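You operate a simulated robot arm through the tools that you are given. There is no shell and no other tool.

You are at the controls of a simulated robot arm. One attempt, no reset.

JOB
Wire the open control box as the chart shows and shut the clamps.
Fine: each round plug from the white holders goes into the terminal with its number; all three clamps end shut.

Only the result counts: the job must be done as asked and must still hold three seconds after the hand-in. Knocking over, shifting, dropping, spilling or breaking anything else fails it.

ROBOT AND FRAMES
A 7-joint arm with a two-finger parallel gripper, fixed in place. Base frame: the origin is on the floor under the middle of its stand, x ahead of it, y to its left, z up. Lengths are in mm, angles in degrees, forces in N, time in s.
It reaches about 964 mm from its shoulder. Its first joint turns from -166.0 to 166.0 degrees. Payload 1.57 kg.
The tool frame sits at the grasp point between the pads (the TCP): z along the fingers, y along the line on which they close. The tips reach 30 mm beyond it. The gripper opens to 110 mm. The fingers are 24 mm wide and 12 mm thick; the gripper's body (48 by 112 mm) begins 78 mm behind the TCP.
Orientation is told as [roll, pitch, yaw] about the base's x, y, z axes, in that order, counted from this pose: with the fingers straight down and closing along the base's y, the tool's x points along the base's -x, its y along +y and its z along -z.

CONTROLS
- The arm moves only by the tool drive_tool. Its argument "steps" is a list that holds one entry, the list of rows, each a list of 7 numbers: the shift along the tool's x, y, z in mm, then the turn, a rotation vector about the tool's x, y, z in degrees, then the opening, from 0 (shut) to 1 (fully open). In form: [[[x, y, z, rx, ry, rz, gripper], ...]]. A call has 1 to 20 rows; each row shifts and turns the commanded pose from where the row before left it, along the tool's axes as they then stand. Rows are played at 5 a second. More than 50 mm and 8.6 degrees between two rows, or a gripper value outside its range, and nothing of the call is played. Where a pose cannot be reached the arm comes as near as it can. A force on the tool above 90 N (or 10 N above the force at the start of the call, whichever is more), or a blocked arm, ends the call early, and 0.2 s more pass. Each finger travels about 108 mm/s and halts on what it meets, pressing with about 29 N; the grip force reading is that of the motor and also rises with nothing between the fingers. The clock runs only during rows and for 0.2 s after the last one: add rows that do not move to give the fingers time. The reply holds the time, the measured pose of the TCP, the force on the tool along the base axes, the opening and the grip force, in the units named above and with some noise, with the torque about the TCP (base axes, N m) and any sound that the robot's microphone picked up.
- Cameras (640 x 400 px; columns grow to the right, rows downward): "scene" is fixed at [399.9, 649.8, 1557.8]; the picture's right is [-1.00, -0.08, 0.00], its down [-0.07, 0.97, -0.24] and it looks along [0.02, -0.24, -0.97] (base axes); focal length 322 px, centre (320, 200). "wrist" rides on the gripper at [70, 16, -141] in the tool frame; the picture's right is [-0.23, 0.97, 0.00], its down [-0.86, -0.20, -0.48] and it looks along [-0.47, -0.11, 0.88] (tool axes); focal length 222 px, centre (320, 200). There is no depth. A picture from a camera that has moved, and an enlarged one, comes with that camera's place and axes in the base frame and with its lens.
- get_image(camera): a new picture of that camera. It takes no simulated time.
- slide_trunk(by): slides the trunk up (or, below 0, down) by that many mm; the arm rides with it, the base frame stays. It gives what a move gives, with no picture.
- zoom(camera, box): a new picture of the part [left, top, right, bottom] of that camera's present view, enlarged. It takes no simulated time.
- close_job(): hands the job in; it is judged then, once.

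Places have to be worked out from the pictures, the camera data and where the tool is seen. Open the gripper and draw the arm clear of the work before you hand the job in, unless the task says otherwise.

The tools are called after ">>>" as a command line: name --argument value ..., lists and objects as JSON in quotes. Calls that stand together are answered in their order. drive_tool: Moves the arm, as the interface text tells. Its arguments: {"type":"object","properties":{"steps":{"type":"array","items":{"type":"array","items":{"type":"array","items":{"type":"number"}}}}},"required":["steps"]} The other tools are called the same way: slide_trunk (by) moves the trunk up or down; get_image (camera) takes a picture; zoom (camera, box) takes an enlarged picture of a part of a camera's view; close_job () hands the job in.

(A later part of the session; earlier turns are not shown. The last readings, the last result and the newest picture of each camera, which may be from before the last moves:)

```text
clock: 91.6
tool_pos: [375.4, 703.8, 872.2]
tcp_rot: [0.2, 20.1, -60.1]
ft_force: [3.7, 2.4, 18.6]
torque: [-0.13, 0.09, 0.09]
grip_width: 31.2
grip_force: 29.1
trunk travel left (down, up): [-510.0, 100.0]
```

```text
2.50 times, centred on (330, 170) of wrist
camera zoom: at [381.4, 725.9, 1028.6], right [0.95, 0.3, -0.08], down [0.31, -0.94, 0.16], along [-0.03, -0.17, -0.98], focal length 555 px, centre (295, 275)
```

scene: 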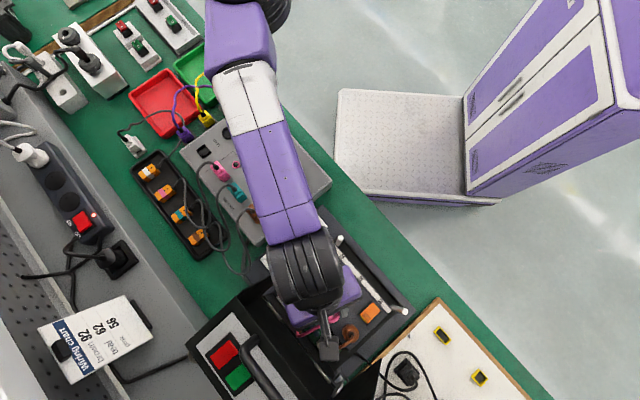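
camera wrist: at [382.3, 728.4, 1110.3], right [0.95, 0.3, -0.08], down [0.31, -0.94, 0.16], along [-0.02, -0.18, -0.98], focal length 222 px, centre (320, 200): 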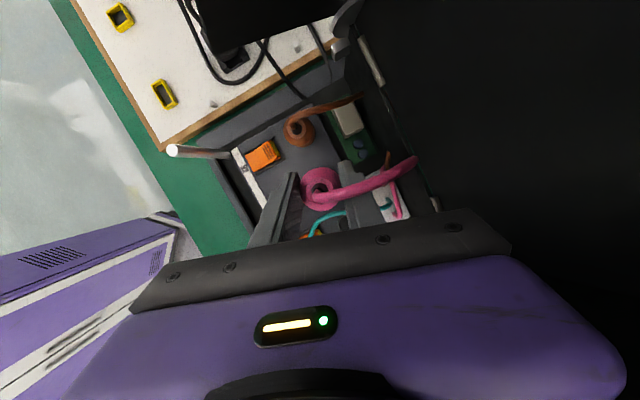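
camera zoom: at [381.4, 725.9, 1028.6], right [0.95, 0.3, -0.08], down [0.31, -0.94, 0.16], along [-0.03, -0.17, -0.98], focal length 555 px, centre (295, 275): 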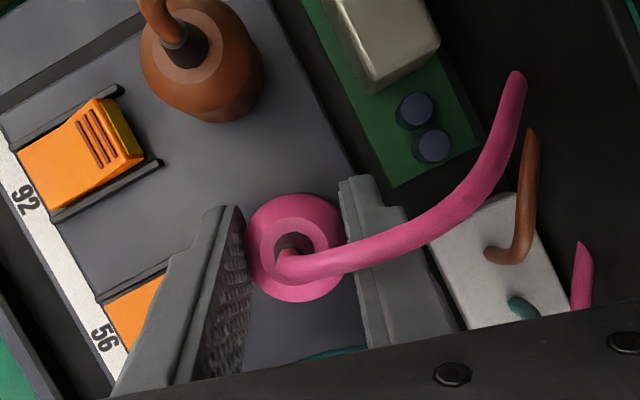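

Contact of 19 N at the predicted seat height: pink is seated in 56. I ease off, open only to about 39 mm (to stay clear of the lever), and rise.

>>> drive_tool --steps '[[[0.3, 0, -0.9, 0, 0, 0, 0.22], [0, 0, 0, 0, 0, 0, 0.3], [0, 0, 0, 0, 0, 0, 0.35], [0, 0, 0, 0, 0, 0, 0.35]]]'

>>> zoom --camera "wrist" --box '[230, 90, 430, 250]'

```text
clock: 92.6
tool_pos: [375.5, 701.2, 871.9]
tcp_rot: [-0.1, 19.8, -60.2]
ft_force: [0.8, 0.1, -0.3]
torque: [0.01, -0.01, 0.0]
grip_width: 38.5
grip_force: 0.1
trunk travel left (down, up): [-510.0, 100.0]
```

```text
2.50 times, centred on (330, 170) of wrist
camera zoom: at [380.8, 724.6, 1026.8], right [0.95, 0.3, -0.08], down [0.31, -0.94, 0.16], along [-0.02, -0.18, -0.98], focal length 555 px, centre (295, 275)
```

zoom: 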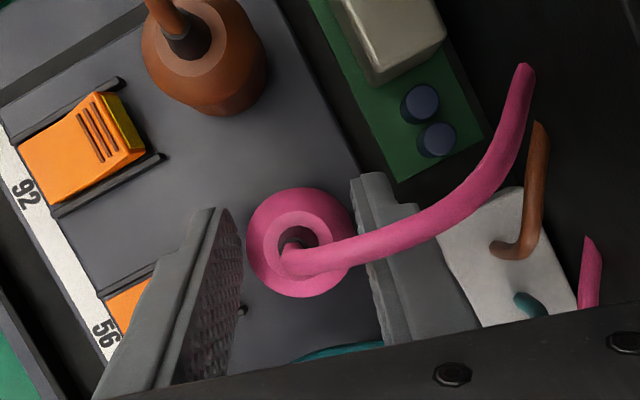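

Released cleanly. I rise straight up and then retreat toward −p.

>>> drive_tool --steps '[[[3.4, 0, -9.4, 0, 0, 0, 0.35], [10.2, 0, -28.2, 0, 0, 0, 0.35], [10.2, 0, -28.2, 0, 0, 0, 0.35], [10.2, 0, -28.2, 0, 0, 0, 0.35], [0, 0, 0, 0, 0, 0, 0.42]]]'

>>> get_image --camera "wrist"

>>> zoom --camera "wrist" --box '[230, 60, 430, 240]'

>>> get_image --camera "scene"

```text
clock: 93.8
tool_pos: [375.1, 699.6, 972.3]
tcp_rot: [0.0, 19.8, -60.1]
ft_force: [-0.2, 0.2, -0.7]
torque: [0.03, 0.01, 0.0]
grip_width: 46.2
grip_force: 0.0
trunk travel left (down, up): [-510.0, 100.0]
```

```text
taken
camera wrist: at [381.3, 724.5, 1128.3], right [0.95, 0.3, -0.08], down [0.31, -0.94, 0.16], along [-0.02, -0.18, -0.98], focal length 222 px, centre (320, 200)
```

wrist: 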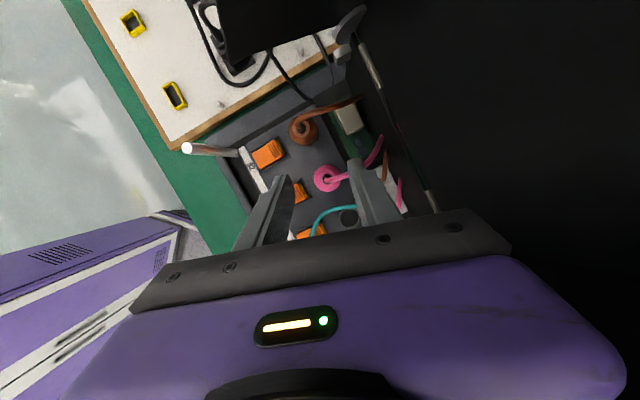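

```text
2.22 times, centred on (330, 150) of wrist
camera zoom: at [381.3, 724.5, 1128.3], right [0.95, 0.3, -0.08], down [0.31, -0.94, 0.16], along [-0.02, -0.18, -0.98], focal length 494 px, centre (298, 311)
```

zoom: 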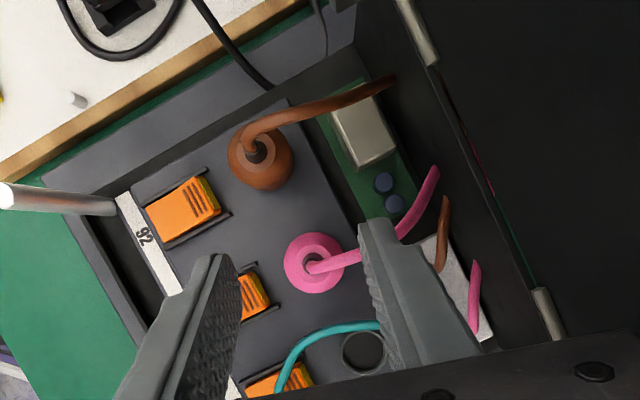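

```text
taken
```

scene: 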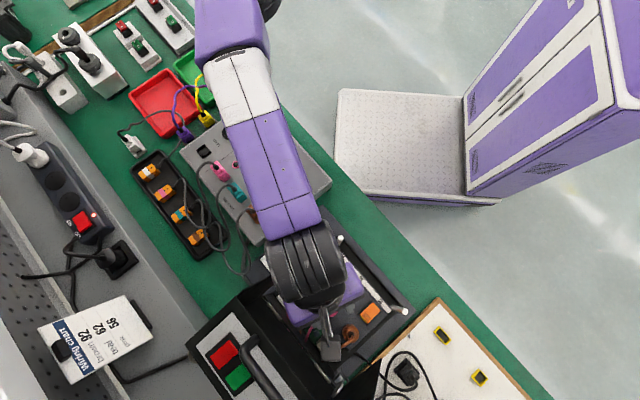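

Pink and brown both stand seated. For teal, the lid's wall makes a direct vertical pick awkward, so I'll pick it with this same leaning pose, park it in the now empty brown holder, and regrip it there upright for terminal 62. I retreat and move above teal.

>>> drive_tool --steps '[[[-30, -16.2, -10.9, 0, 0, 0, 0.42], [-30, -16.2, -10.9, 0, 0, 0, 0.42], [-30, -16.2, -10.9, 0, 0, 0, 0.42], [-34.1, 14.8, -12.4, 0, 0, 0, 0.42], [-34.1, 14.8, -12.4, 0, 0, 0, 0.42], [5.4, 31.2, 2, 0, 0, 0, 0.42], [0, 0, 0, 0, 0, 0, 0.42]]]'

>>> get_image --camera "wrist"

>>> zoom --camera "wrist" --box '[230, 90, 430, 250]'

>>> zoom --camera "scene" --box '[230, 200, 430, 380]'

```text
clock: 95.4
tool_pos: [465.6, 567.0, 970.0]
tcp_rot: [0.1, 19.9, -60.2]
ft_force: [0.0, 0.0, 0.0]
torque: [-0.02, 0.0, -0.01]
grip_width: 46.1
grip_force: 0.2
trunk travel left (down, up): [-510.0, 100.0]
```

```text
taken
camera wrist: at [471.9, 591.6, 1125.4], right [0.95, 0.3, -0.08], down [0.31, -0.94, 0.16], along [-0.02, -0.18, -0.98], focal length 222 px, centre (320, 200)
```

wrist: 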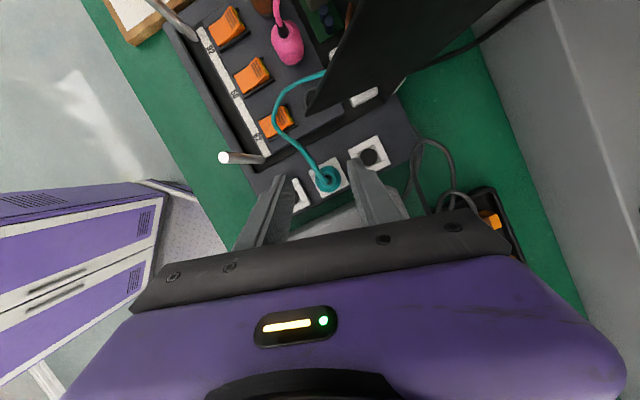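

```text
2.50 times, centred on (330, 170) of wrist
camera zoom: at [471.9, 591.6, 1125.4], right [0.95, 0.3, -0.08], down [0.31, -0.94, 0.16], along [-0.02, -0.18, -0.98], focal length 555 px, centre (295, 275)
```

zoom: 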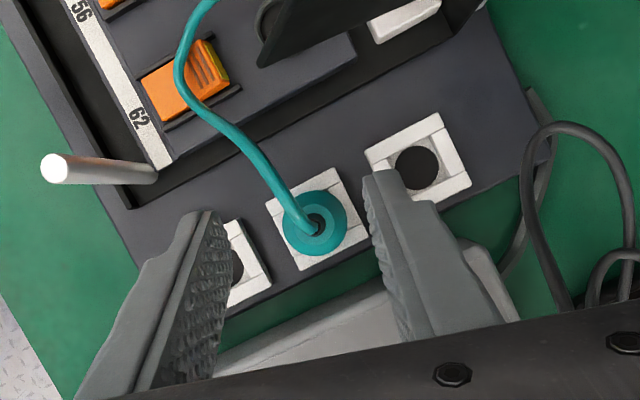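

```text
2.22 times, centred on (330, 290) of scene
camera zoom: at [399.9, 649.8, 1557.8], right [-1.0, -0.08, 0.0], down [-0.07, 0.97, -0.24], along [0.02, -0.24, -0.97], focal length 716 px, centre (298, 0)
```

zoom: 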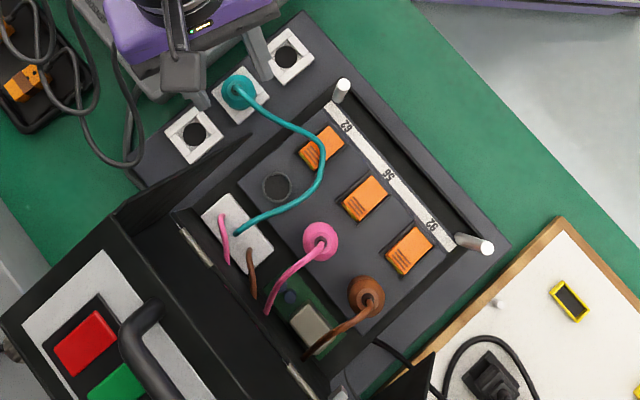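

The scene view confirms brown in 92 and pink in 56. Teal's axis is about (467.3,570.3), and its wire leaves at a right angle to the closing line. I lower to z≈884.

>>> drive_tool --steps '[[[-15.1, 0.7, 39.7, 0, 0, 0, 0.42], [-15.1, 0.7, 39.7, 0, 0, 0, 0.42], [0, 0, 0, 0, 0, 0, 0.42]]]'

>>> zoom --camera "wrist" --box '[230, 110, 430, 250]'

```text
clock: 96.2
tool_pos: [468.3, 564.8, 883.9]
tcp_rot: [0.0, 19.9, -60.2]
ft_force: [-0.6, 0.8, -0.4]
torque: [-0.01, 0.03, 0.0]
grip_width: 46.4
grip_force: 0.0
trunk travel left (down, up): [-510.0, 100.0]
```

```text
2.86 times, centred on (330, 180) of wrist
camera zoom: at [473.6, 588.8, 1040.9], right [0.95, 0.3, -0.08], down [0.31, -0.94, 0.16], along [-0.02, -0.18, -0.98], focal length 635 px, centre (291, 257)
```

zoom: 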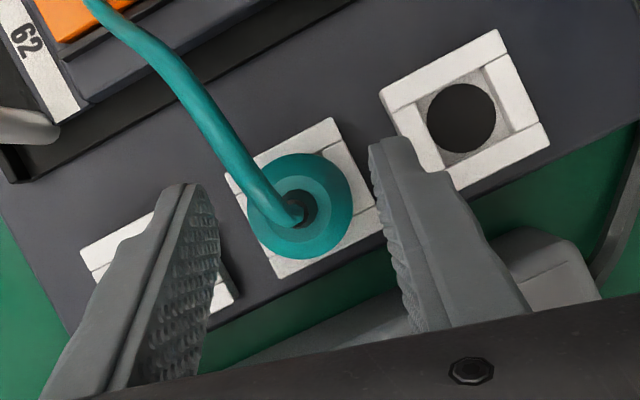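

I adjust about 1 mm sideways and 3 mm along the width, and lower to z≈854.

>>> drive_tool --steps '[[[-3.8, 1.1, 14.5, 0, 0, 0, 0.42], [-3.8, 0, 14.6, 0, 0, 0, 0.42], [0, 0, 0, 0, 0, 0, 0.42]]]'

>>> zoom --camera "wrist" --box '[230, 110, 430, 250]'

```text
clock: 97.0
tool_pos: [467.6, 567.1, 856.1]
tcp_rot: [0.0, 19.8, -60.1]
ft_force: [0.0, 0.1, 0.4]
torque: [0.01, 0.04, 0.01]
grip_width: 46.2
grip_force: 0.0
trunk travel left (down, up): [-510.0, 100.0]
```

```text
2.86 times, centred on (330, 180) of wrist
camera zoom: at [472.8, 591.6, 1012.3], right [0.95, 0.3, -0.08], down [0.31, -0.94, 0.16], along [-0.02, -0.18, -0.98], focal length 635 px, centre (291, 257)
```

zoom: 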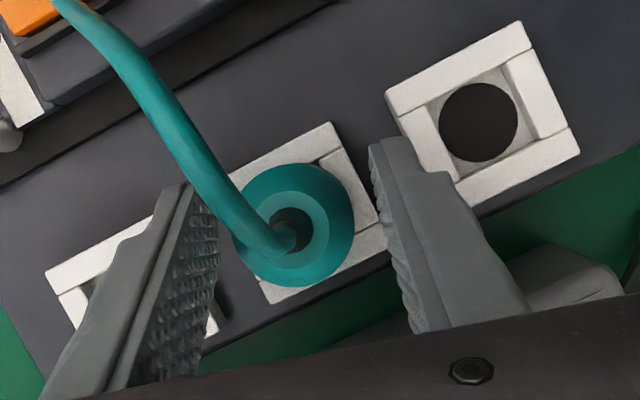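

Well centred. I close on teal.

>>> drive_tool --steps '[[[-0.3, 0, 1, 0, 0, 0, 0.36], [0, 0, 0, 0, 0, 0, 0.28], [0, 0, 0, 0, 0, 0, 0.2], [0, 0, 0, 0, 0, 0, 0.2]]]'

>>> zoom --camera "wrist" --box '[230, 110, 430, 250]'

```text
clock: 98.0
tool_pos: [466.0, 568.6, 854.1]
tcp_rot: [-0.1, 19.9, -60.2]
ft_force: [0.7, -0.8, 0.7]
torque: [0.06, -0.02, 0.02]
grip_width: 31.2
grip_force: 28.8
trunk travel left (down, up): [-510.0, 100.0]
```

```text
2.86 times, centred on (330, 180) of wrist
camera zoom: at [472.7, 591.7, 1011.4], right [0.95, 0.3, -0.08], down [0.31, -0.94, 0.16], along [-0.02, -0.18, -0.98], focal length 635 px, centre (291, 257)
```

zoom: 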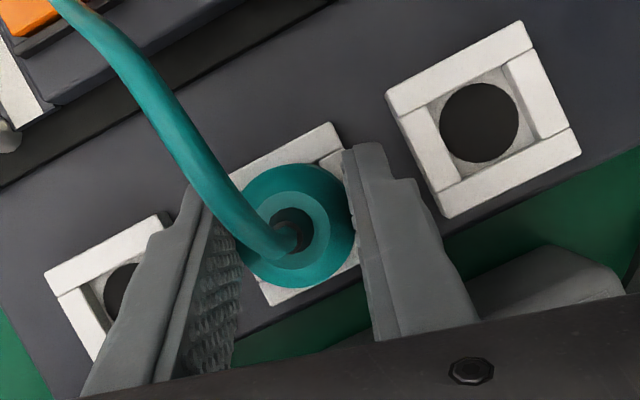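

Gripped. I lift teal 60 mm and shift it one… two half-steps along the row to above the brown holder.

>>> drive_tool --steps '[[[1.7, 0, -4.7, 0, 0, 0, 0.2], [3.4, 0, -9.4, 0, 0, 0, 0.2], [6.8, 0, -18.8, 0, 0, 0, 0.2], [8.5, 0, -23.5, 0, 0, 0, 0.2], [-7.8, -29.6, -2.8, 0, 0, 0, 0.2], [-7.8, -29.6, -2.9, 0, 0, 0, 0.2], [0, 0, 0, 0, 0, 0, 0.2]]]'

>>> get_image --camera "wrist"

>>> zoom --camera "wrist" --box '[230, 110, 430, 250]'

```text
clock: 99.6
tool_pos: [424.4, 524.8, 914.1]
tcp_rot: [0.0, 19.8, -60.2]
ft_force: [0.0, -0.2, -0.4]
torque: [0.03, 0.02, 0.0]
grip_width: 31.4
grip_force: 29.1
trunk travel left (down, up): [-510.0, 100.0]
```

```text
taken
camera wrist: at [430.2, 548.7, 1071.1], right [0.95, 0.3, -0.08], down [0.31, -0.94, 0.16], along [-0.02, -0.18, -0.98], focal length 222 px, centre (320, 200)
```

wrist: 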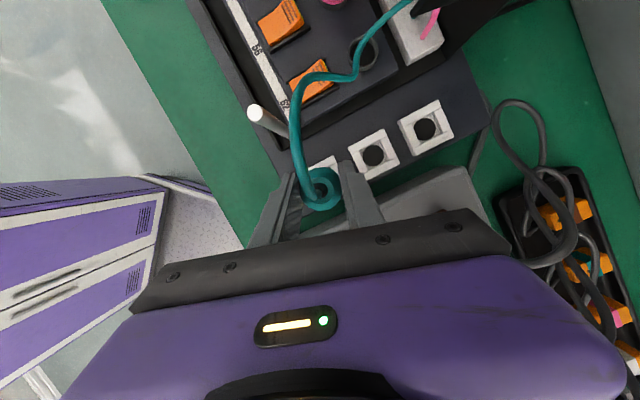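

```text
2.86 times, centred on (330, 180) of wrist
camera zoom: at [430.2, 548.7, 1071.1], right [0.95, 0.3, -0.08], down [0.31, -0.94, 0.16], along [-0.02, -0.18, -0.98], focal length 635 px, centre (291, 257)
```

zoom: 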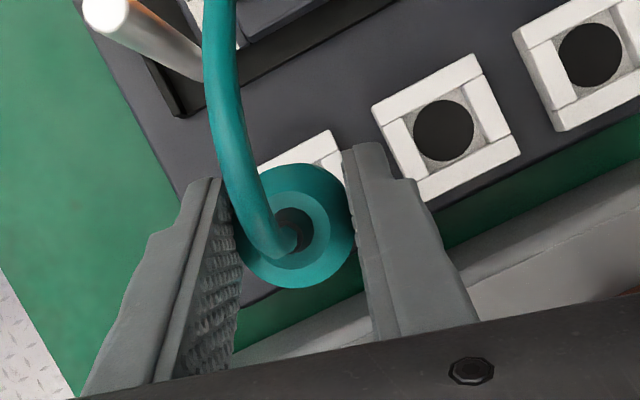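

The neighbouring holes appear exactly where my model predicts, so the brown hole at (423.6,526.3) needs the camera at about (429.7,547.6). I correct and lower 40 mm.

>>> drive_tool --steps '[[[-7.1, -1, 18.7, 0, 0, 0, 0.2], [-7.1, 0, 18.7, 0, 0, 0, 0.2], [0, 0, 0, 0, 0, 0, 0.2]]]'

>>> zoom --camera "wrist" --box '[230, 110, 430, 250]'

```text
clock: 100.4
tool_pos: [422.7, 525.3, 876.1]
tcp_rot: [-0.1, 19.7, -60.2]
ft_force: [1.0, 1.1, 0.5]
torque: [0.0, -0.01, 0.01]
grip_width: 31.1
grip_force: 28.8
trunk travel left (down, up): [-510.0, 100.0]
```

```text
2.86 times, centred on (330, 180) of wrist
camera zoom: at [428.3, 549.2, 1031.1], right [0.95, 0.3, -0.08], down [0.31, -0.94, 0.16], along [-0.02, -0.18, -0.98], focal length 635 px, centre (291, 257)
```

zoom: 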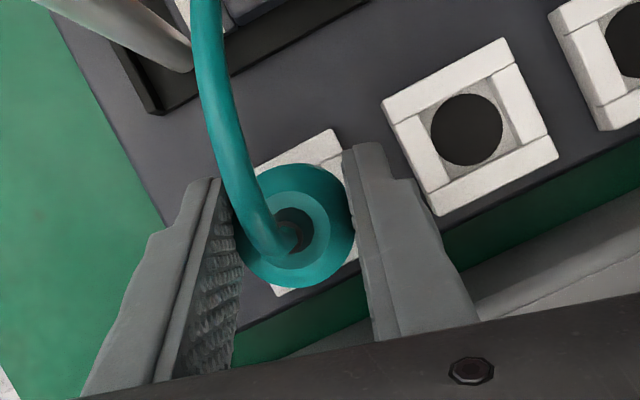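

I'm (−1.4,+1.6) mm off, so I correct with only a small further descent.

>>> drive_tool --steps '[[[-3, 0.4, 2.1, 0, 0, 0, 0.2], [-1.0, 0, 2.8, 0, 0, 0, 0.2], [0, 0, 0, 0, 0, 0, 0.2]]]'

>>> zoom --camera "wrist" --box '[230, 110, 430, 250]'

```text
clock: 101.2
tool_pos: [425.8, 524.0, 868.2]
tcp_rot: [0.0, 19.9, -60.3]
ft_force: [-0.4, -0.4, -0.8]
torque: [-0.01, -0.02, 0.0]
grip_width: 31.4
grip_force: 29.1
trunk travel left (down, up): [-510.0, 100.0]
```

```text
2.86 times, centred on (330, 180) of wrist
camera zoom: at [431.2, 546.9, 1025.4], right [0.95, 0.3, -0.08], down [0.31, -0.94, 0.16], along [-0.02, -0.18, -0.98], focal length 635 px, centre (291, 257)
```

zoom: 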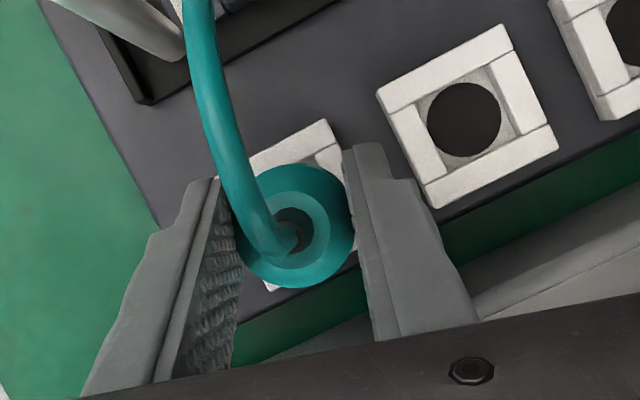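

Now (+1.5,−0.7) mm off; another small correction.

>>> drive_tool --steps '[[[0.5, -0.8, 2.3, 0, 0, 0, 0.2], [0, 0, 0, 0, 0, 0, 0.2]]]'

>>> zoom --camera "wrist" --box '[230, 110, 430, 250]'

```text
clock: 101.8
tool_pos: [423.8, 523.4, 866.4]
tcp_rot: [0.1, 19.9, -60.2]
ft_force: [0.3, -0.4, -1.2]
torque: [0.02, -0.03, 0.01]
grip_width: 31.2
grip_force: 29.4
trunk travel left (down, up): [-510.0, 100.0]
```

```text
2.86 times, centred on (330, 180) of wrist
camera zoom: at [429.9, 547.3, 1023.0], right [0.95, 0.3, -0.08], down [0.31, -0.94, 0.16], along [-0.02, -0.18, -0.98], focal length 635 px, centre (291, 257)
```

zoom: 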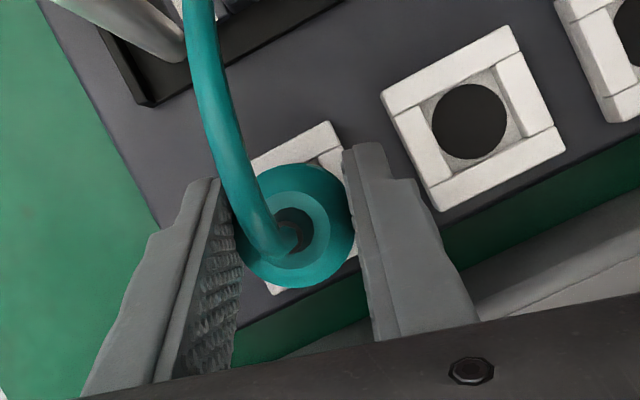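

Within 0.4 mm now. I lower into the holder in small steps.

>>> drive_tool --steps '[[[-1.2, 0, 3.8, 0, 0, 0, 0.2], [-1.4, 0, 3.7, 0, 0, 0, 0.2], [-1.4, 0, 3.7, 0, 0, 0, 0.2], [0, 0, 0, 0, 0, 0, 0.2]]]'

>>> zoom --camera "wrist" --box '[230, 110, 430, 250]'

```text
clock: 102.8
tool_pos: [424.5, 524.7, 855.1]
tcp_rot: [0.0, 19.9, -60.1]
ft_force: [-2.0, -4.5, 11.2]
torque: [-0.2, 0.1, 0.04]
grip_width: 31.1
grip_force: 29.0
trunk travel left (down, up): [-510.0, 100.0]
```

```text
2.86 times, centred on (330, 180) of wrist
camera zoom: at [430.4, 547.5, 1011.7], right [0.95, 0.3, -0.08], down [0.31, -0.94, 0.16], along [-0.03, -0.17, -0.98], focal length 635 px, centre (291, 257)
```

zoom: 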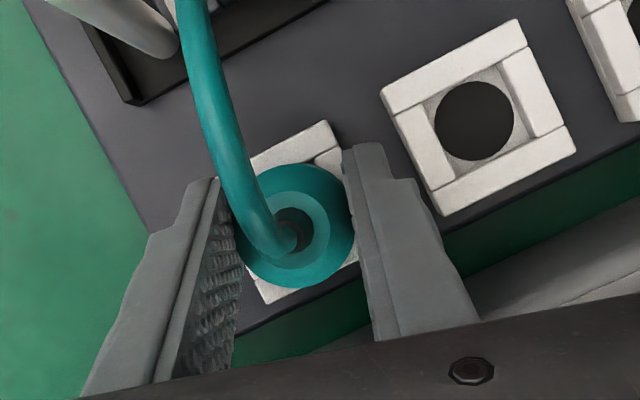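

Seated at the same height as in its own holder. I open and rise.

>>> drive_tool --steps '[[[0.2, 0, -0.5, 0, 0, 0, 0.3], [0, 0, 0, 0, 0, 0, 0.42], [0, 0, 0, 0, 0, 0, 0.42], [3.4, 0, -9.4, 0, 0, 0, 0.42], [10.2, 0, -28.2, 0, 0, 0, 0.42], [10.2, 0, -28.2, 0, 0, 0, 0.42], [10.2, 0, -28.2, 0, 0, 0, 0.42], [0, 0, 0, 0, 0, 0, 0.42]]]'

>>> zoom --camera "wrist" --box '[230, 90, 430, 250]'

```text
clock: 104.6
tool_pos: [425.0, 524.6, 956.4]
tcp_rot: [0.0, 19.9, -60.2]
ft_force: [0.0, -0.1, 0.6]
torque: [0.0, 0.0, -0.01]
grip_width: 46.3
grip_force: 0.1
trunk travel left (down, up): [-510.0, 100.0]
```

```text
2.50 times, centred on (330, 170) of wrist
camera zoom: at [430.8, 547.3, 1112.7], right [0.95, 0.3, -0.08], down [0.31, -0.94, 0.16], along [-0.02, -0.18, -0.98], focal length 555 px, centre (295, 275)
```

zoom: 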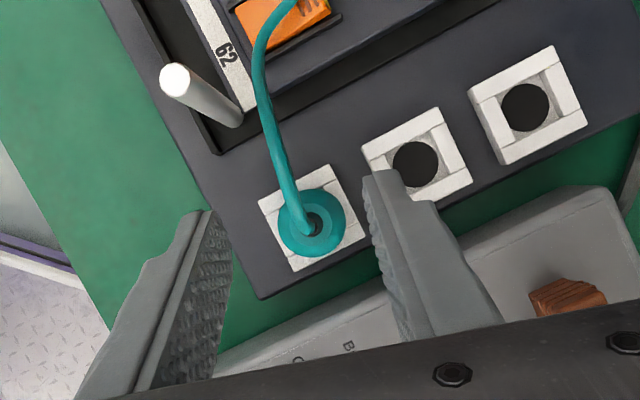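

Teal stands in the brown holder. I bring the hand upright (lean back to 0°) and turn it to yaw −45°, so it closes along the row and the camera points to the free side.

>>> drive_tool --steps '[[[0, 0, 0, 0, -6.6, 0, 0.42], [0, 0, 0, 0, -6.6, 0, 0.42], [0, 0, 0, 0, -6.7, 0, 0.42], [0, 0, 0, 0, 0, -7.5, 0.42], [0, 0, 0, 0, 0, -7.6, 0.42], [0, 0, 0, 0, 0, 0, 0.42]]]'

>>> get_image --camera "wrist"

>>> zoom --camera "wrist" --box '[230, 90, 430, 250]'

>>> get_image --camera "scene"

```text
clock: 106.0
tool_pos: [424.1, 523.5, 955.2]
tcp_rot: [0.0, 0.0, -45.0]
ft_force: [-0.6, -0.5, 0.6]
torque: [0.03, -0.01, 0.02]
grip_width: 46.0
grip_force: 0.1
trunk travel left (down, up): [-510.0, 100.0]
```

```text
taken
camera wrist: at [386.9, 585.0, 1096.2], right [0.85, 0.53, 0.0], down [0.46, -0.74, 0.48], along [0.25, -0.41, -0.88], focal length 222 px, centre (320, 200)
```

wrist: 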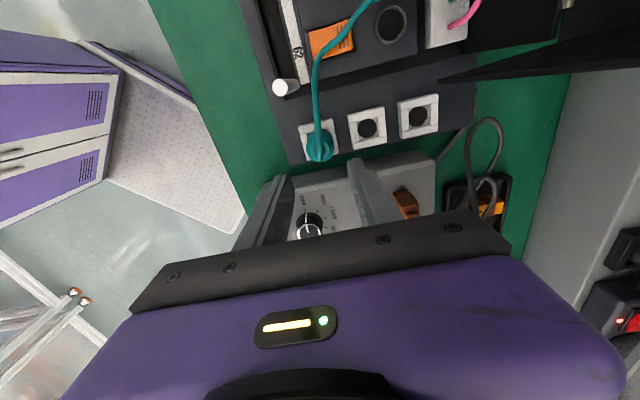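

```text
2.50 times, centred on (330, 170) of wrist
camera zoom: at [386.9, 585.0, 1096.2], right [0.85, 0.53, 0.0], down [0.46, -0.74, 0.48], along [0.25, -0.41, -0.88], focal length 555 px, centre (295, 275)
```

zoom: 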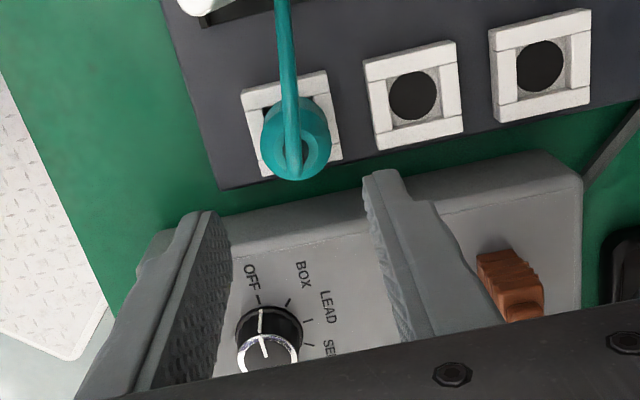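

```text
taken
```

scene: 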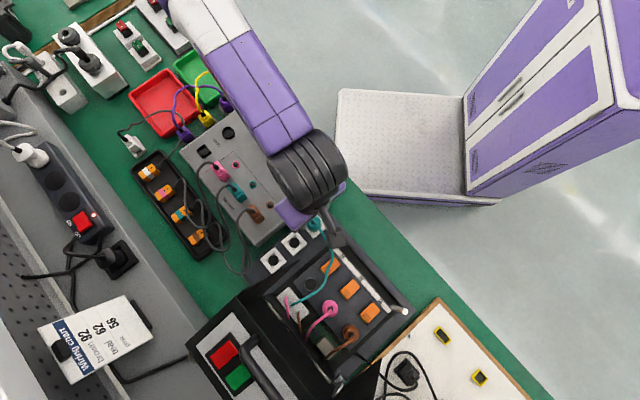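

Upright at yaw −45°. The TCP is near (425.1,524.2,955); I correct toward (423.6,526.3) and lower to z≈885.

>>> drive_tool --steps '[[[2.5, 0.4, 35, 0, 0, 0, 0.42], [0, 0, 35, 0, 0, 0, 0.42], [0, 0, 0, 0, 0, 0, 0.42]]]'

>>> get_image --camera "wrist"

>>> zoom --camera "wrist" --box '[230, 100, 430, 250]'

```text
clock: 106.8
tool_pos: [422.3, 525.7, 885.1]
tcp_rot: [-0.1, 0.1, -45.2]
ft_force: [-0.2, 0.0, 0.2]
torque: [0.02, 0.0, 0.02]
grip_width: 46.0
grip_force: 0.1
trunk travel left (down, up): [-510.0, 100.0]
```

```text
taken
camera wrist: at [385.1, 586.4, 1026.3], right [0.85, 0.53, 0.0], down [0.46, -0.75, 0.48], along [0.25, -0.41, -0.88], focal length 222 px, centre (320, 200)
```

wrist: 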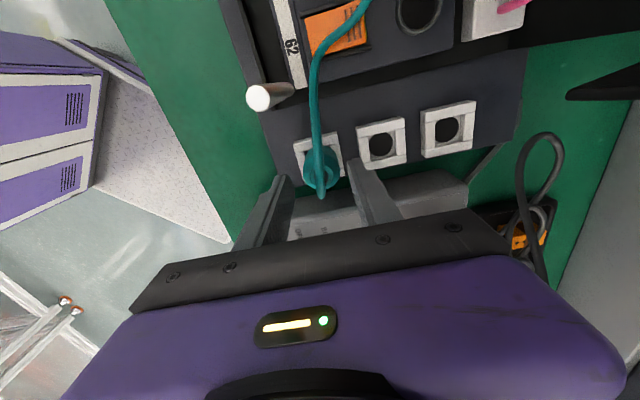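

```text
2.67 times, centred on (330, 175) of wrist
camera zoom: at [385.1, 586.4, 1026.3], right [0.85, 0.53, 0.0], down [0.46, -0.75, 0.48], along [0.25, -0.41, -0.88], focal length 592 px, centre (293, 267)
```

zoom: 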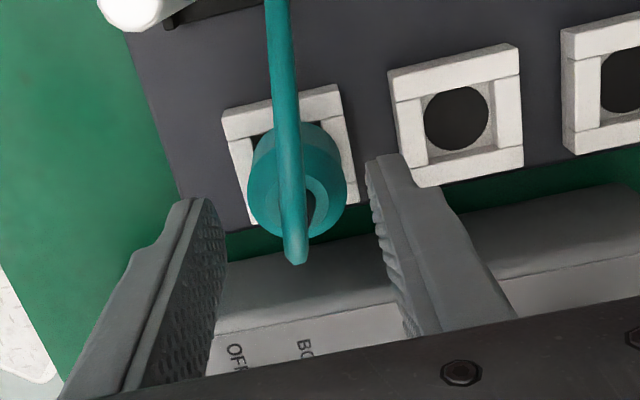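

The plug is centred and the wire's apex (~z 894) will fit under the palm. I lower to z≈852.

>>> drive_tool --steps '[[[0.3, 0.6, 17, 0, 0, 0, 0.42], [0, 0, 16, 0, 0, 0, 0.42], [0, 0, 0, 0, 0, 0, 0.42]]]'

>>> zoom --camera "wrist" --box '[230, 100, 430, 250]'

```text
clock: 107.6
tool_pos: [423.0, 526.4, 852.5]
tcp_rot: [0.0, 0.0, -45.1]
ft_force: [-0.3, -0.6, 0.3]
torque: [0.0, 0.0, -0.04]
grip_width: 46.4
grip_force: 0.0
trunk travel left (down, up): [-510.0, 100.0]
```

```text
2.67 times, centred on (330, 175) of wrist
camera zoom: at [385.3, 588.4, 993.4], right [0.85, 0.53, 0.0], down [0.46, -0.75, 0.48], along [0.25, -0.41, -0.88], focal length 592 px, centre (293, 267)
```

zoom: 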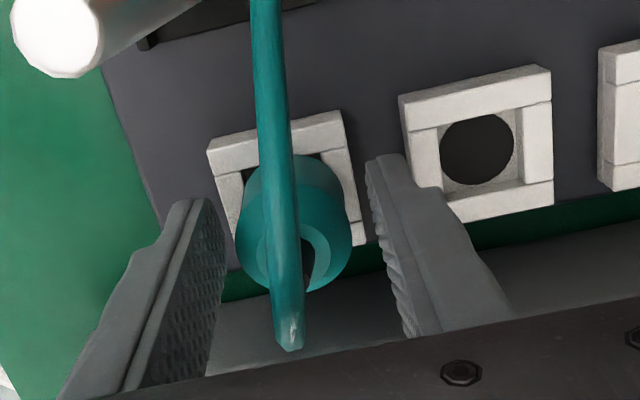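

I nudge 0.8 mm and close on teal.

>>> drive_tool --steps '[[[-0.5, -0.8, 0, 0, 0, 0, 0.38], [0, 0, 0, 0, 0, 0, 0.3], [0, 0, 0, 0, 0, 0, 0.2], [0, 0, 0, 0, 0, 0, 0.2]]]'

>>> zoom --camera "wrist" --box '[230, 100, 430, 250]'

```text
clock: 108.6
tool_pos: [422.0, 526.1, 852.0]
tcp_rot: [0.0, 0.0, -45.1]
ft_force: [0.0, 0.4, 0.1]
torque: [0.0, 0.01, 0.01]
grip_width: 30.2
grip_force: 29.0
trunk travel left (down, up): [-510.0, 100.0]
```

```text
2.67 times, centred on (330, 175) of wrist
camera zoom: at [385.6, 587.1, 993.7], right [0.85, 0.53, 0.0], down [0.46, -0.75, 0.48], along [0.25, -0.41, -0.88], focal length 592 px, centre (293, 267)
```

zoom: 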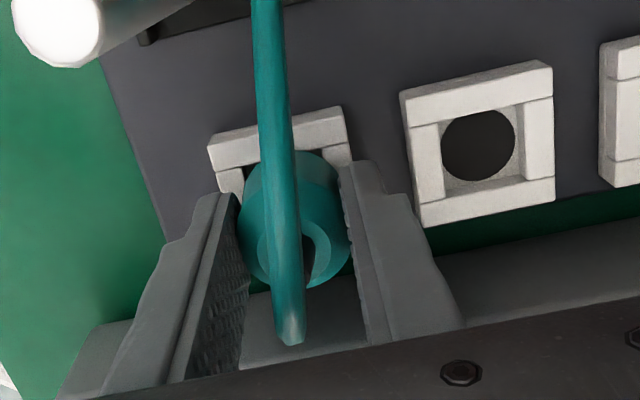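

Gripped, but upright the wrist would pass within a few millimetres of the lid wall at 62. I open again, lean the hand 10° toward the terminals' far side (+q), and regrip so the plug stays vertical with more clearance.

>>> drive_tool --steps '[[[0, 0, 0, 0, 0, 0, 0.32], [0, 0, 0, 0, 0, 0, 0.42], [0, 0, 0, 0, -5, 0, 0.42], [0, 0, 0, 0, -5, 0, 0.42], [0, 0, 0, 0, 0, 0, 0.42]]]'

>>> get_image --camera "wrist"

>>> zoom --camera "wrist" --box '[230, 100, 430, 250]'

```text
clock: 109.8
tool_pos: [423.2, 524.7, 851.6]
tcp_rot: [0.0, -10.1, -45.0]
ft_force: [-0.2, 0.0, 0.0]
torque: [-0.01, 0.03, 0.02]
grip_width: 45.8
grip_force: 0.1
trunk travel left (down, up): [-510.0, 100.0]
```

```text
taken
camera wrist: at [369.2, 603.1, 979.1], right [0.85, 0.53, 0.04], down [0.39, -0.68, 0.62], along [0.36, -0.51, -0.78], focal length 222 px, centre (320, 200)
```

wrist: 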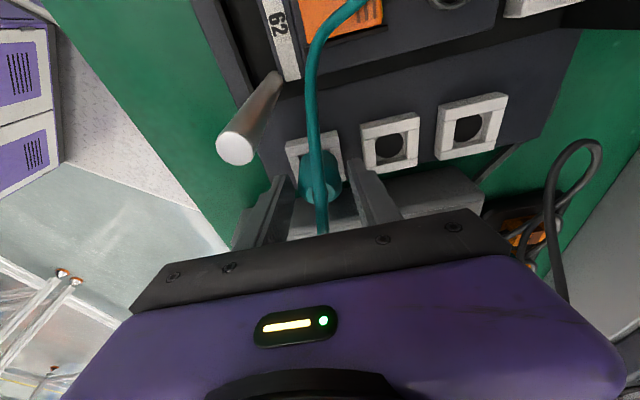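

```text
2.67 times, centred on (330, 175) of wrist
camera zoom: at [369.2, 603.1, 979.1], right [0.85, 0.53, 0.04], down [0.39, -0.68, 0.62], along [0.36, -0.51, -0.78], focal length 592 px, centre (293, 267)
```

zoom: 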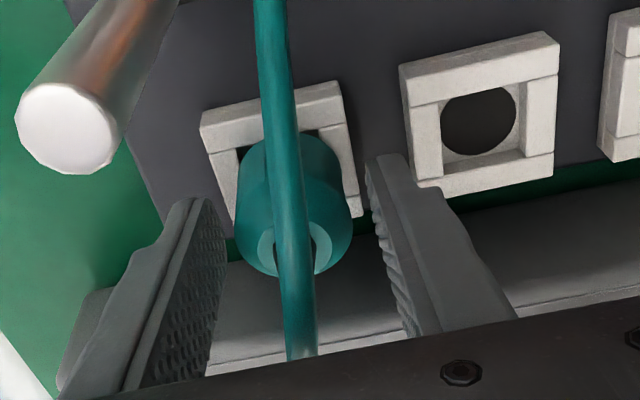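

The pose is good and the plug sits between the fingers. I close on teal again.

>>> drive_tool --steps '[[[0.4, 0, 0, 0, 0, 0, 0.36], [0, 0, 0, 0, 0, 0, 0.28], [0, 0, 0, 0, 0, 0, 0.2], [0, 0, 0, 0, 0, 0, 0.2]]]'

>>> zoom --camera "wrist" --box '[230, 100, 430, 250]'

```text
clock: 110.8
tool_pos: [422.3, 526.7, 852.2]
tcp_rot: [0.0, -10.0, -45.1]
ft_force: [0.0, 0.1, 1.4]
torque: [-0.01, -0.01, -0.03]
grip_width: 30.1
grip_force: 29.2
trunk travel left (down, up): [-510.0, 100.0]
```

```text
2.67 times, centred on (330, 175) of wrist
camera zoom: at [368.9, 603.7, 979.1], right [0.85, 0.53, 0.04], down [0.39, -0.68, 0.62], along [0.36, -0.51, -0.78], focal length 592 px, centre (293, 267)
```

zoom: 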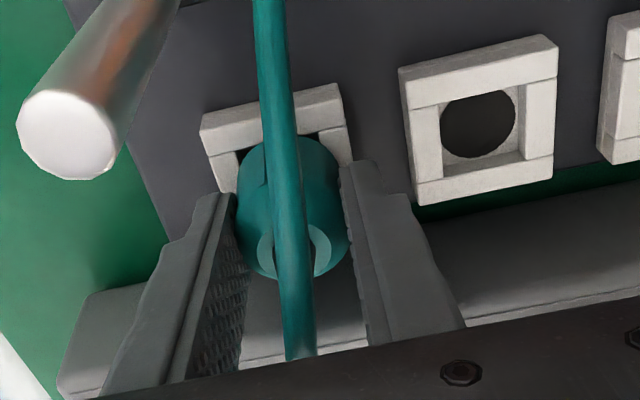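

Gripped with the 10° lean (camera→plug offset (54.7,−77.4)). I lift 125 mm and move beside the terminal row at about (370,609).

>>> drive_tool --steps '[[[-0.9, 0, -4.9, 0, 0, 0, 0.2], [-1.7, 0, -9.9, 0, 0, 0, 0.2], [-3.5, 0, -19.7, 0, 0, 0, 0.2], [-5.2, 0, -29.6, 0, 0, 0, 0.2], [-5.2, 0, -29.6, 0, 0, 0, 0.2], [-5.2, 0, -29.6, 0, 0, 0, 0.2], [31.7, 6.7, -5.6, 0, 0, 0, 0.2], [31.7, 6.7, -5.6, 0, 0, 0, 0.2], [31.7, 6.7, -5.6, 0, 0, 0, 0.2], [0, 0, 0, 0, 0, 0, 0.2]]]'

>>> get_image --camera "wrist"

>>> get_image --camera "scene"

```text
clock: 112.7
tool_pos: [485.5, 560.6, 968.2]
tcp_rot: [-1.3, -10.0, -56.0]
ft_force: [0.2, -0.6, -0.1]
torque: [-0.04, 0.0, 0.0]
grip_width: 30.0
grip_force: 29.1
trunk travel left (down, up): [-510.0, 100.0]
stopped in row 9: the arm was blocked; the commanded pose is now the measured one
```

```text
taken
camera wrist: at [450.4, 649.1, 1094.5], right [0.93, 0.36, 0.02], down [0.27, -0.73, 0.62], along [0.24, -0.58, -0.78], focal length 222 px, centre (320, 200)
```

wrist: 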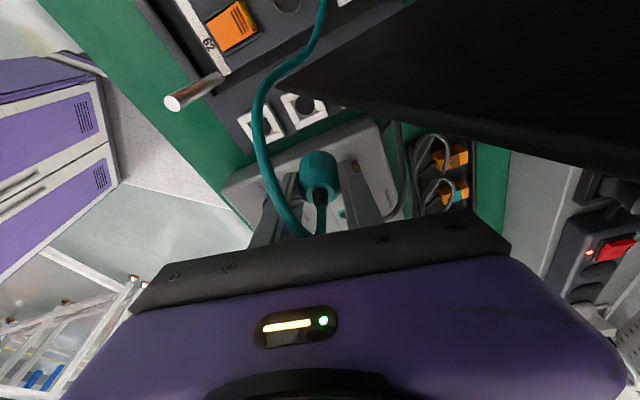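

```text
taken
```

scene: 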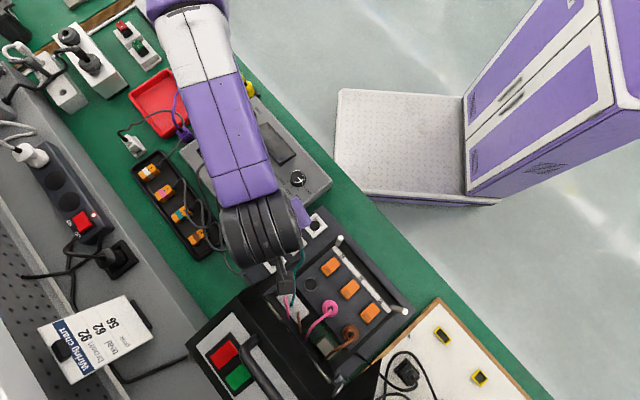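

The hand ended at (485,561,968), not where commanded, and the arm reported being blocked; the plug is still gripped. I look closely before moving again.

>>> zoom --camera "scene" --box '[180, 180, 420, 380]'

>>> zoom --camera "wrist" --box '[220, 0, 520, 250]'

```text
2.00 times, centred on (300, 280) of scene
camera zoom: at [399.9, 649.8, 1557.8], right [-1.0, -0.08, 0.0], down [-0.07, 0.97, -0.24], along [0.02, -0.24, -0.97], focal length 644 px, centre (360, 40)
```

zoom: 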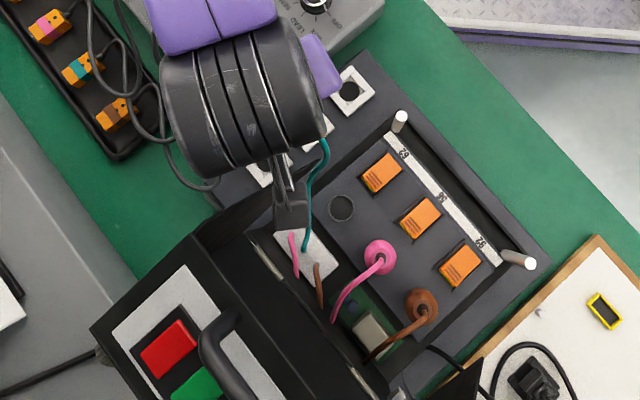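

```text
1.60 times, centred on (370, 125) of wrist
camera zoom: at [450.4, 649.1, 1094.5], right [0.93, 0.36, 0.02], down [0.27, -0.73, 0.62], along [0.24, -0.58, -0.78], focal length 355 px, centre (240, 320)
```

zoom: 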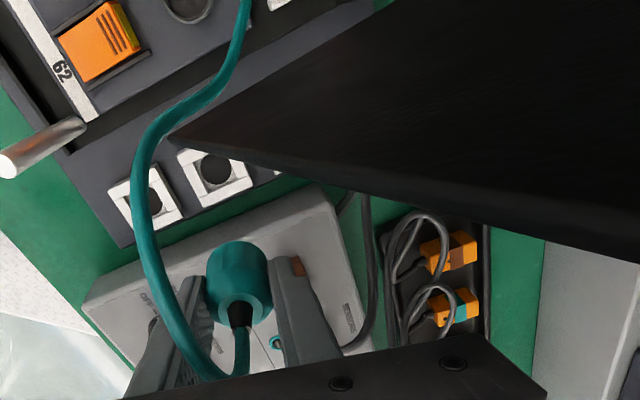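

The lid and the rest look unchanged; the arm seems to have been caught by a joint limit. I move back gently toward the holder side in small steps to see if it tracks.

>>> drive_tool --steps '[[[0, -12, 0, 0, 0, 0, 0.2], [0, -12, 0, 0, 0, 0, 0.2], [0, 0, 0, 0, 0, 0, 0.2]]]'

```text
clock: 113.5
tool_pos: [464.6, 546.1, 967.4]
tcp_rot: [-1.3, -10.1, -55.9]
ft_force: [0.2, -0.9, -0.3]
torque: [-0.03, 0.0, 0.04]
grip_width: 30.2
grip_force: 29.2
trunk travel left (down, up): [-510.0, 100.0]
```

It tracks normally. I restore the orientation (yaw −45°, roll 0°, lean 10°) in small turns, lowering slightly.

>>> drive_tool --steps '[[[0, 0, 5, -1.3, 0, 0, 0.2], [0, -6, 5, -0.6, 0, -3.5, 0.2], [0, -6, 5, -0.6, 0, -3.5, 0.2], [0, 0, 0, -0.6, 0, -3.7, 0.2], [0, 0, 0, 0, 0, 0, 0.2]]]'

>>> get_image --camera "scene"

```text
clock: 114.7
tool_pos: [457.8, 538.5, 955.9]
tcp_rot: [0.0, -10.0, -45.0]
ft_force: [-0.9, 0.0, -1.5]
torque: [-0.01, 0.0, -0.02]
grip_width: 30.5
grip_force: 28.8
trunk travel left (down, up): [-510.0, 100.0]
```

```text
taken
```

scene: 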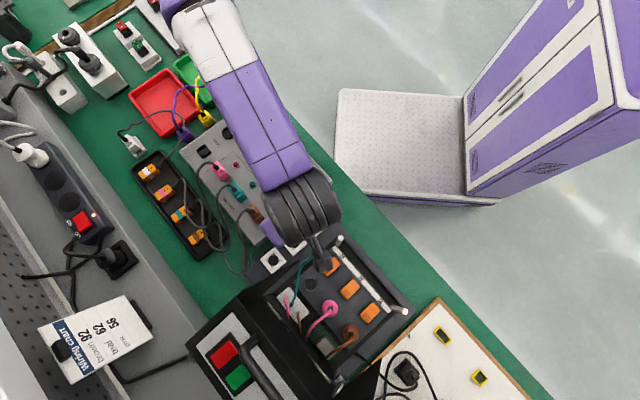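

Orientation restored. I check the plug in the grip and then move in short steps toward the terminal side.

>>> zoom --camera "wrist" --box '[230, 100, 430, 250]'

>>> drive_tool --steps '[[[15.7, -1.8, -2.8, 0, 0, 0, 0.2], [15.7, -1.8, -2.8, 0, 0, 0, 0.2], [0, 0, 0, 0, 0, 0, 0.2]]]'

```text
2.67 times, centred on (330, 175) of wrist
camera zoom: at [403.6, 616.4, 1082.3], right [0.85, 0.53, 0.04], down [0.39, -0.68, 0.62], along [0.36, -0.51, -0.78], focal length 592 px, centre (293, 267)
```

zoom: 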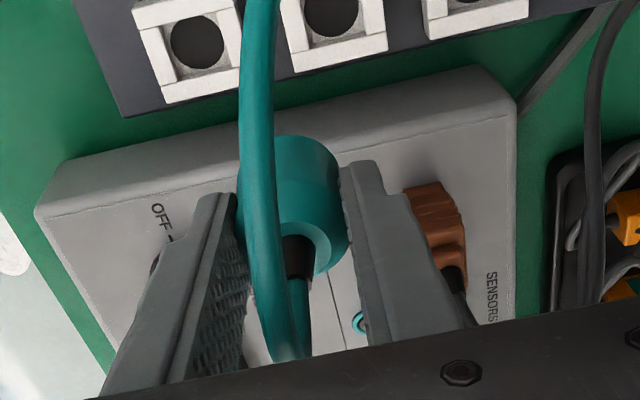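

```text
clock: 115.5
tool_pos: [435.3, 555.6, 948.9]
tcp_rot: [-0.5, -10.0, -45.4]
ft_force: [-0.5, -0.5, -0.7]
torque: [0.01, 0.0, -0.01]
grip_width: 30.2
grip_force: 28.6
trunk travel left (down, up): [-510.0, 100.0]
```

The plug looks unchanged in the grip. The last move ended about 7 mm low, which hints at the limit again; I check the camera pose.

>>> zoom --camera "wrist" --box '[230, 60, 430, 250]'

>>> drive_tool --steps '[[[0, 0, 0, 0, 0, 0, 0.2], [0, 0, 0, 0, 0, 0, 0.2]]]'

>>> get_image --camera "scene"

```text
2.11 times, centred on (330, 155) of wrist
camera zoom: at [382.1, 634.0, 1075.6], right [0.85, 0.52, 0.03], down [0.39, -0.68, 0.62], along [0.34, -0.52, -0.78], focal length 468 px, centre (299, 295)
```

zoom: 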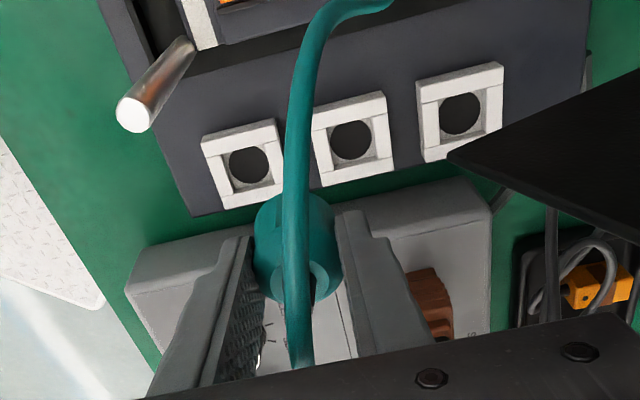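

```text
clock: 116.1
tool_pos: [433.4, 554.9, 950.2]
tcp_rot: [-0.6, -10.0, -45.4]
ft_force: [-0.9, -0.3, -0.1]
torque: [-0.01, -0.02, 0.01]
grip_width: 30.0
grip_force: 29.2
trunk travel left (down, up): [-510.0, 100.0]
```

```text
taken
```

scene: 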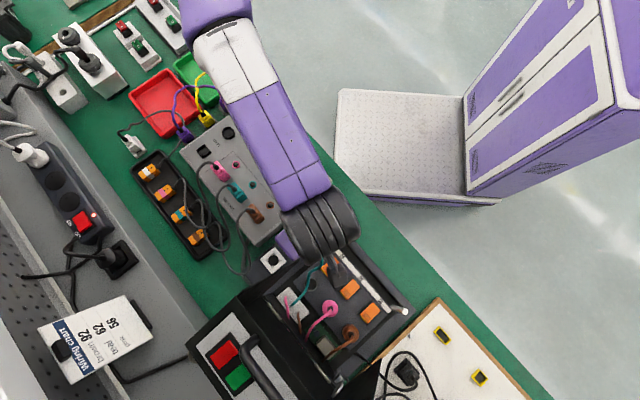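

The arm holds about 6 mm and 0.5° off, so some joint is at its stop in this lean. I raise the trunk 100 mm (hand goes up with it, clear of everything) and then lower the hand, to change the arm posture.

>>> slide_trunk --by 60

>>> drive_tool --steps '[[[3.5, 0, 19.7, 0, 0, 0, 0.2], [3.5, 0, 19.7, 0, 0, 0, 0.2], [3.5, 0, 19.7, 0, 0, 0, 0.2], [0, 0, 0, 0, 0, 0, 0.2]]]'

>>> get_image --camera "scene"

```text
clock: 117.1
tool_pos: [431.6, 554.9, 1008.7]
tcp_rot: [-0.6, -9.9, -45.2]
ft_force: [-0.1, -0.1, -0.3]
torque: [-0.01, 0.0, 0.0]
grip_width: 30.1
grip_force: 28.8
trunk travel left (down, up): [-570.0, 40.0]
```

```text
clock: 118.1
tool_pos: [433.2, 558.9, 954.3]
tcp_rot: [0.1, -9.9, -45.0]
ft_force: [-0.5, -0.2, -0.7]
torque: [-0.03, -0.01, 0.0]
grip_width: 30.3
grip_force: 28.8
trunk travel left (down, up): [-570.0, 40.0]
```

```text
taken
```

scene: 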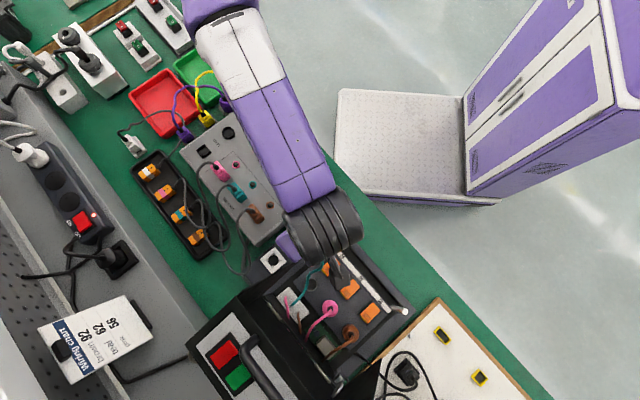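

That solved it: the pose is exact now at (433,559,954). I continue in short steps toward (370,609).

>>> drive_tool --steps '[[[19.7, -2.4, -3.5, 0, 0, 0, 0.2], [19.7, -2.4, -3.5, 0, 0, 0, 0.2], [0, 0, 0, 0, 0, 0, 0.2]]]'

```text
clock: 118.9
tool_pos: [401.1, 583.7, 954.3]
tcp_rot: [0.1, -9.9, -45.0]
ft_force: [0.9, 0.4, -0.4]
torque: [0.0, -0.03, 0.02]
grip_width: 30.2
grip_force: 28.7
trunk travel left (down, up): [-570.0, 40.0]
```

Tracking exactly. Two more steps.

>>> drive_tool --steps '[[[19.7, -2.4, -3.5, 0, 0, 0, 0.2], [19.7, -2.4, -3.5, 0, 0, 0, 0.2], [0, 0, 0, 0, 0, 0, 0.2]]]'

>>> get_image --camera "wrist"

>>> zoom --camera "wrist" --box '[230, 60, 430, 250]'

>>> get_image --camera "scene"

```text
clock: 119.7
tool_pos: [370.2, 609.6, 954.2]
tcp_rot: [0.0, -10.0, -44.9]
ft_force: [0.2, -0.3, -0.1]
torque: [-0.03, 0.07, 0.01]
grip_width: 30.0
grip_force: 29.5
trunk travel left (down, up): [-570.0, 40.0]
```

```text
taken
camera wrist: at [315.6, 686.1, 1080.0], right [0.85, 0.53, 0.04], down [0.39, -0.68, 0.62], along [0.36, -0.51, -0.78], focal length 222 px, centre (320, 200)
```

wrist: 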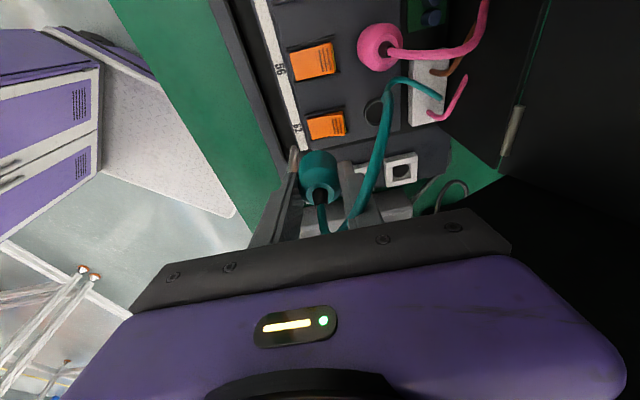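

```text
2.11 times, centred on (330, 155) of wrist
camera zoom: at [315.6, 686.1, 1080.0], right [0.85, 0.53, 0.04], down [0.39, -0.68, 0.62], along [0.36, -0.51, -0.78], focal length 468 px, centre (299, 295)
```

zoom: 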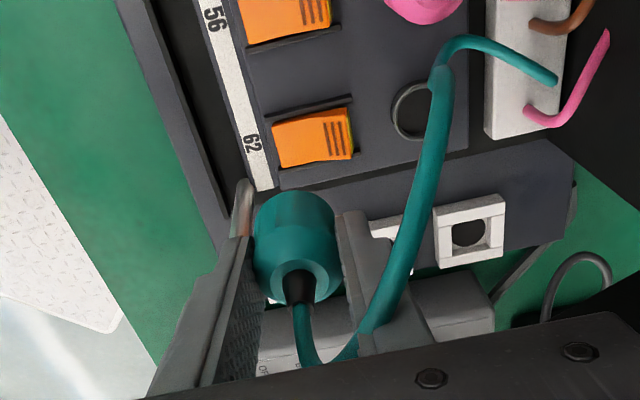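

```text
taken
```

scene: 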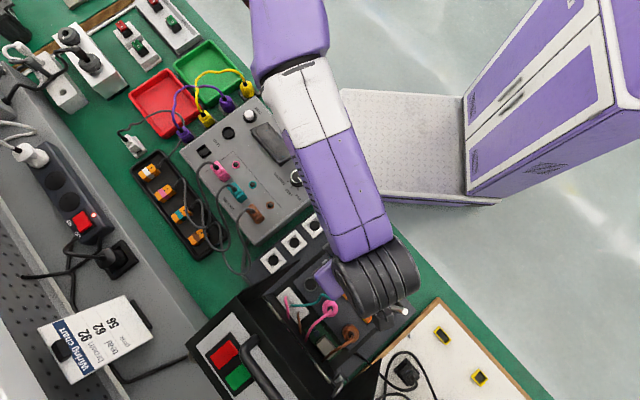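

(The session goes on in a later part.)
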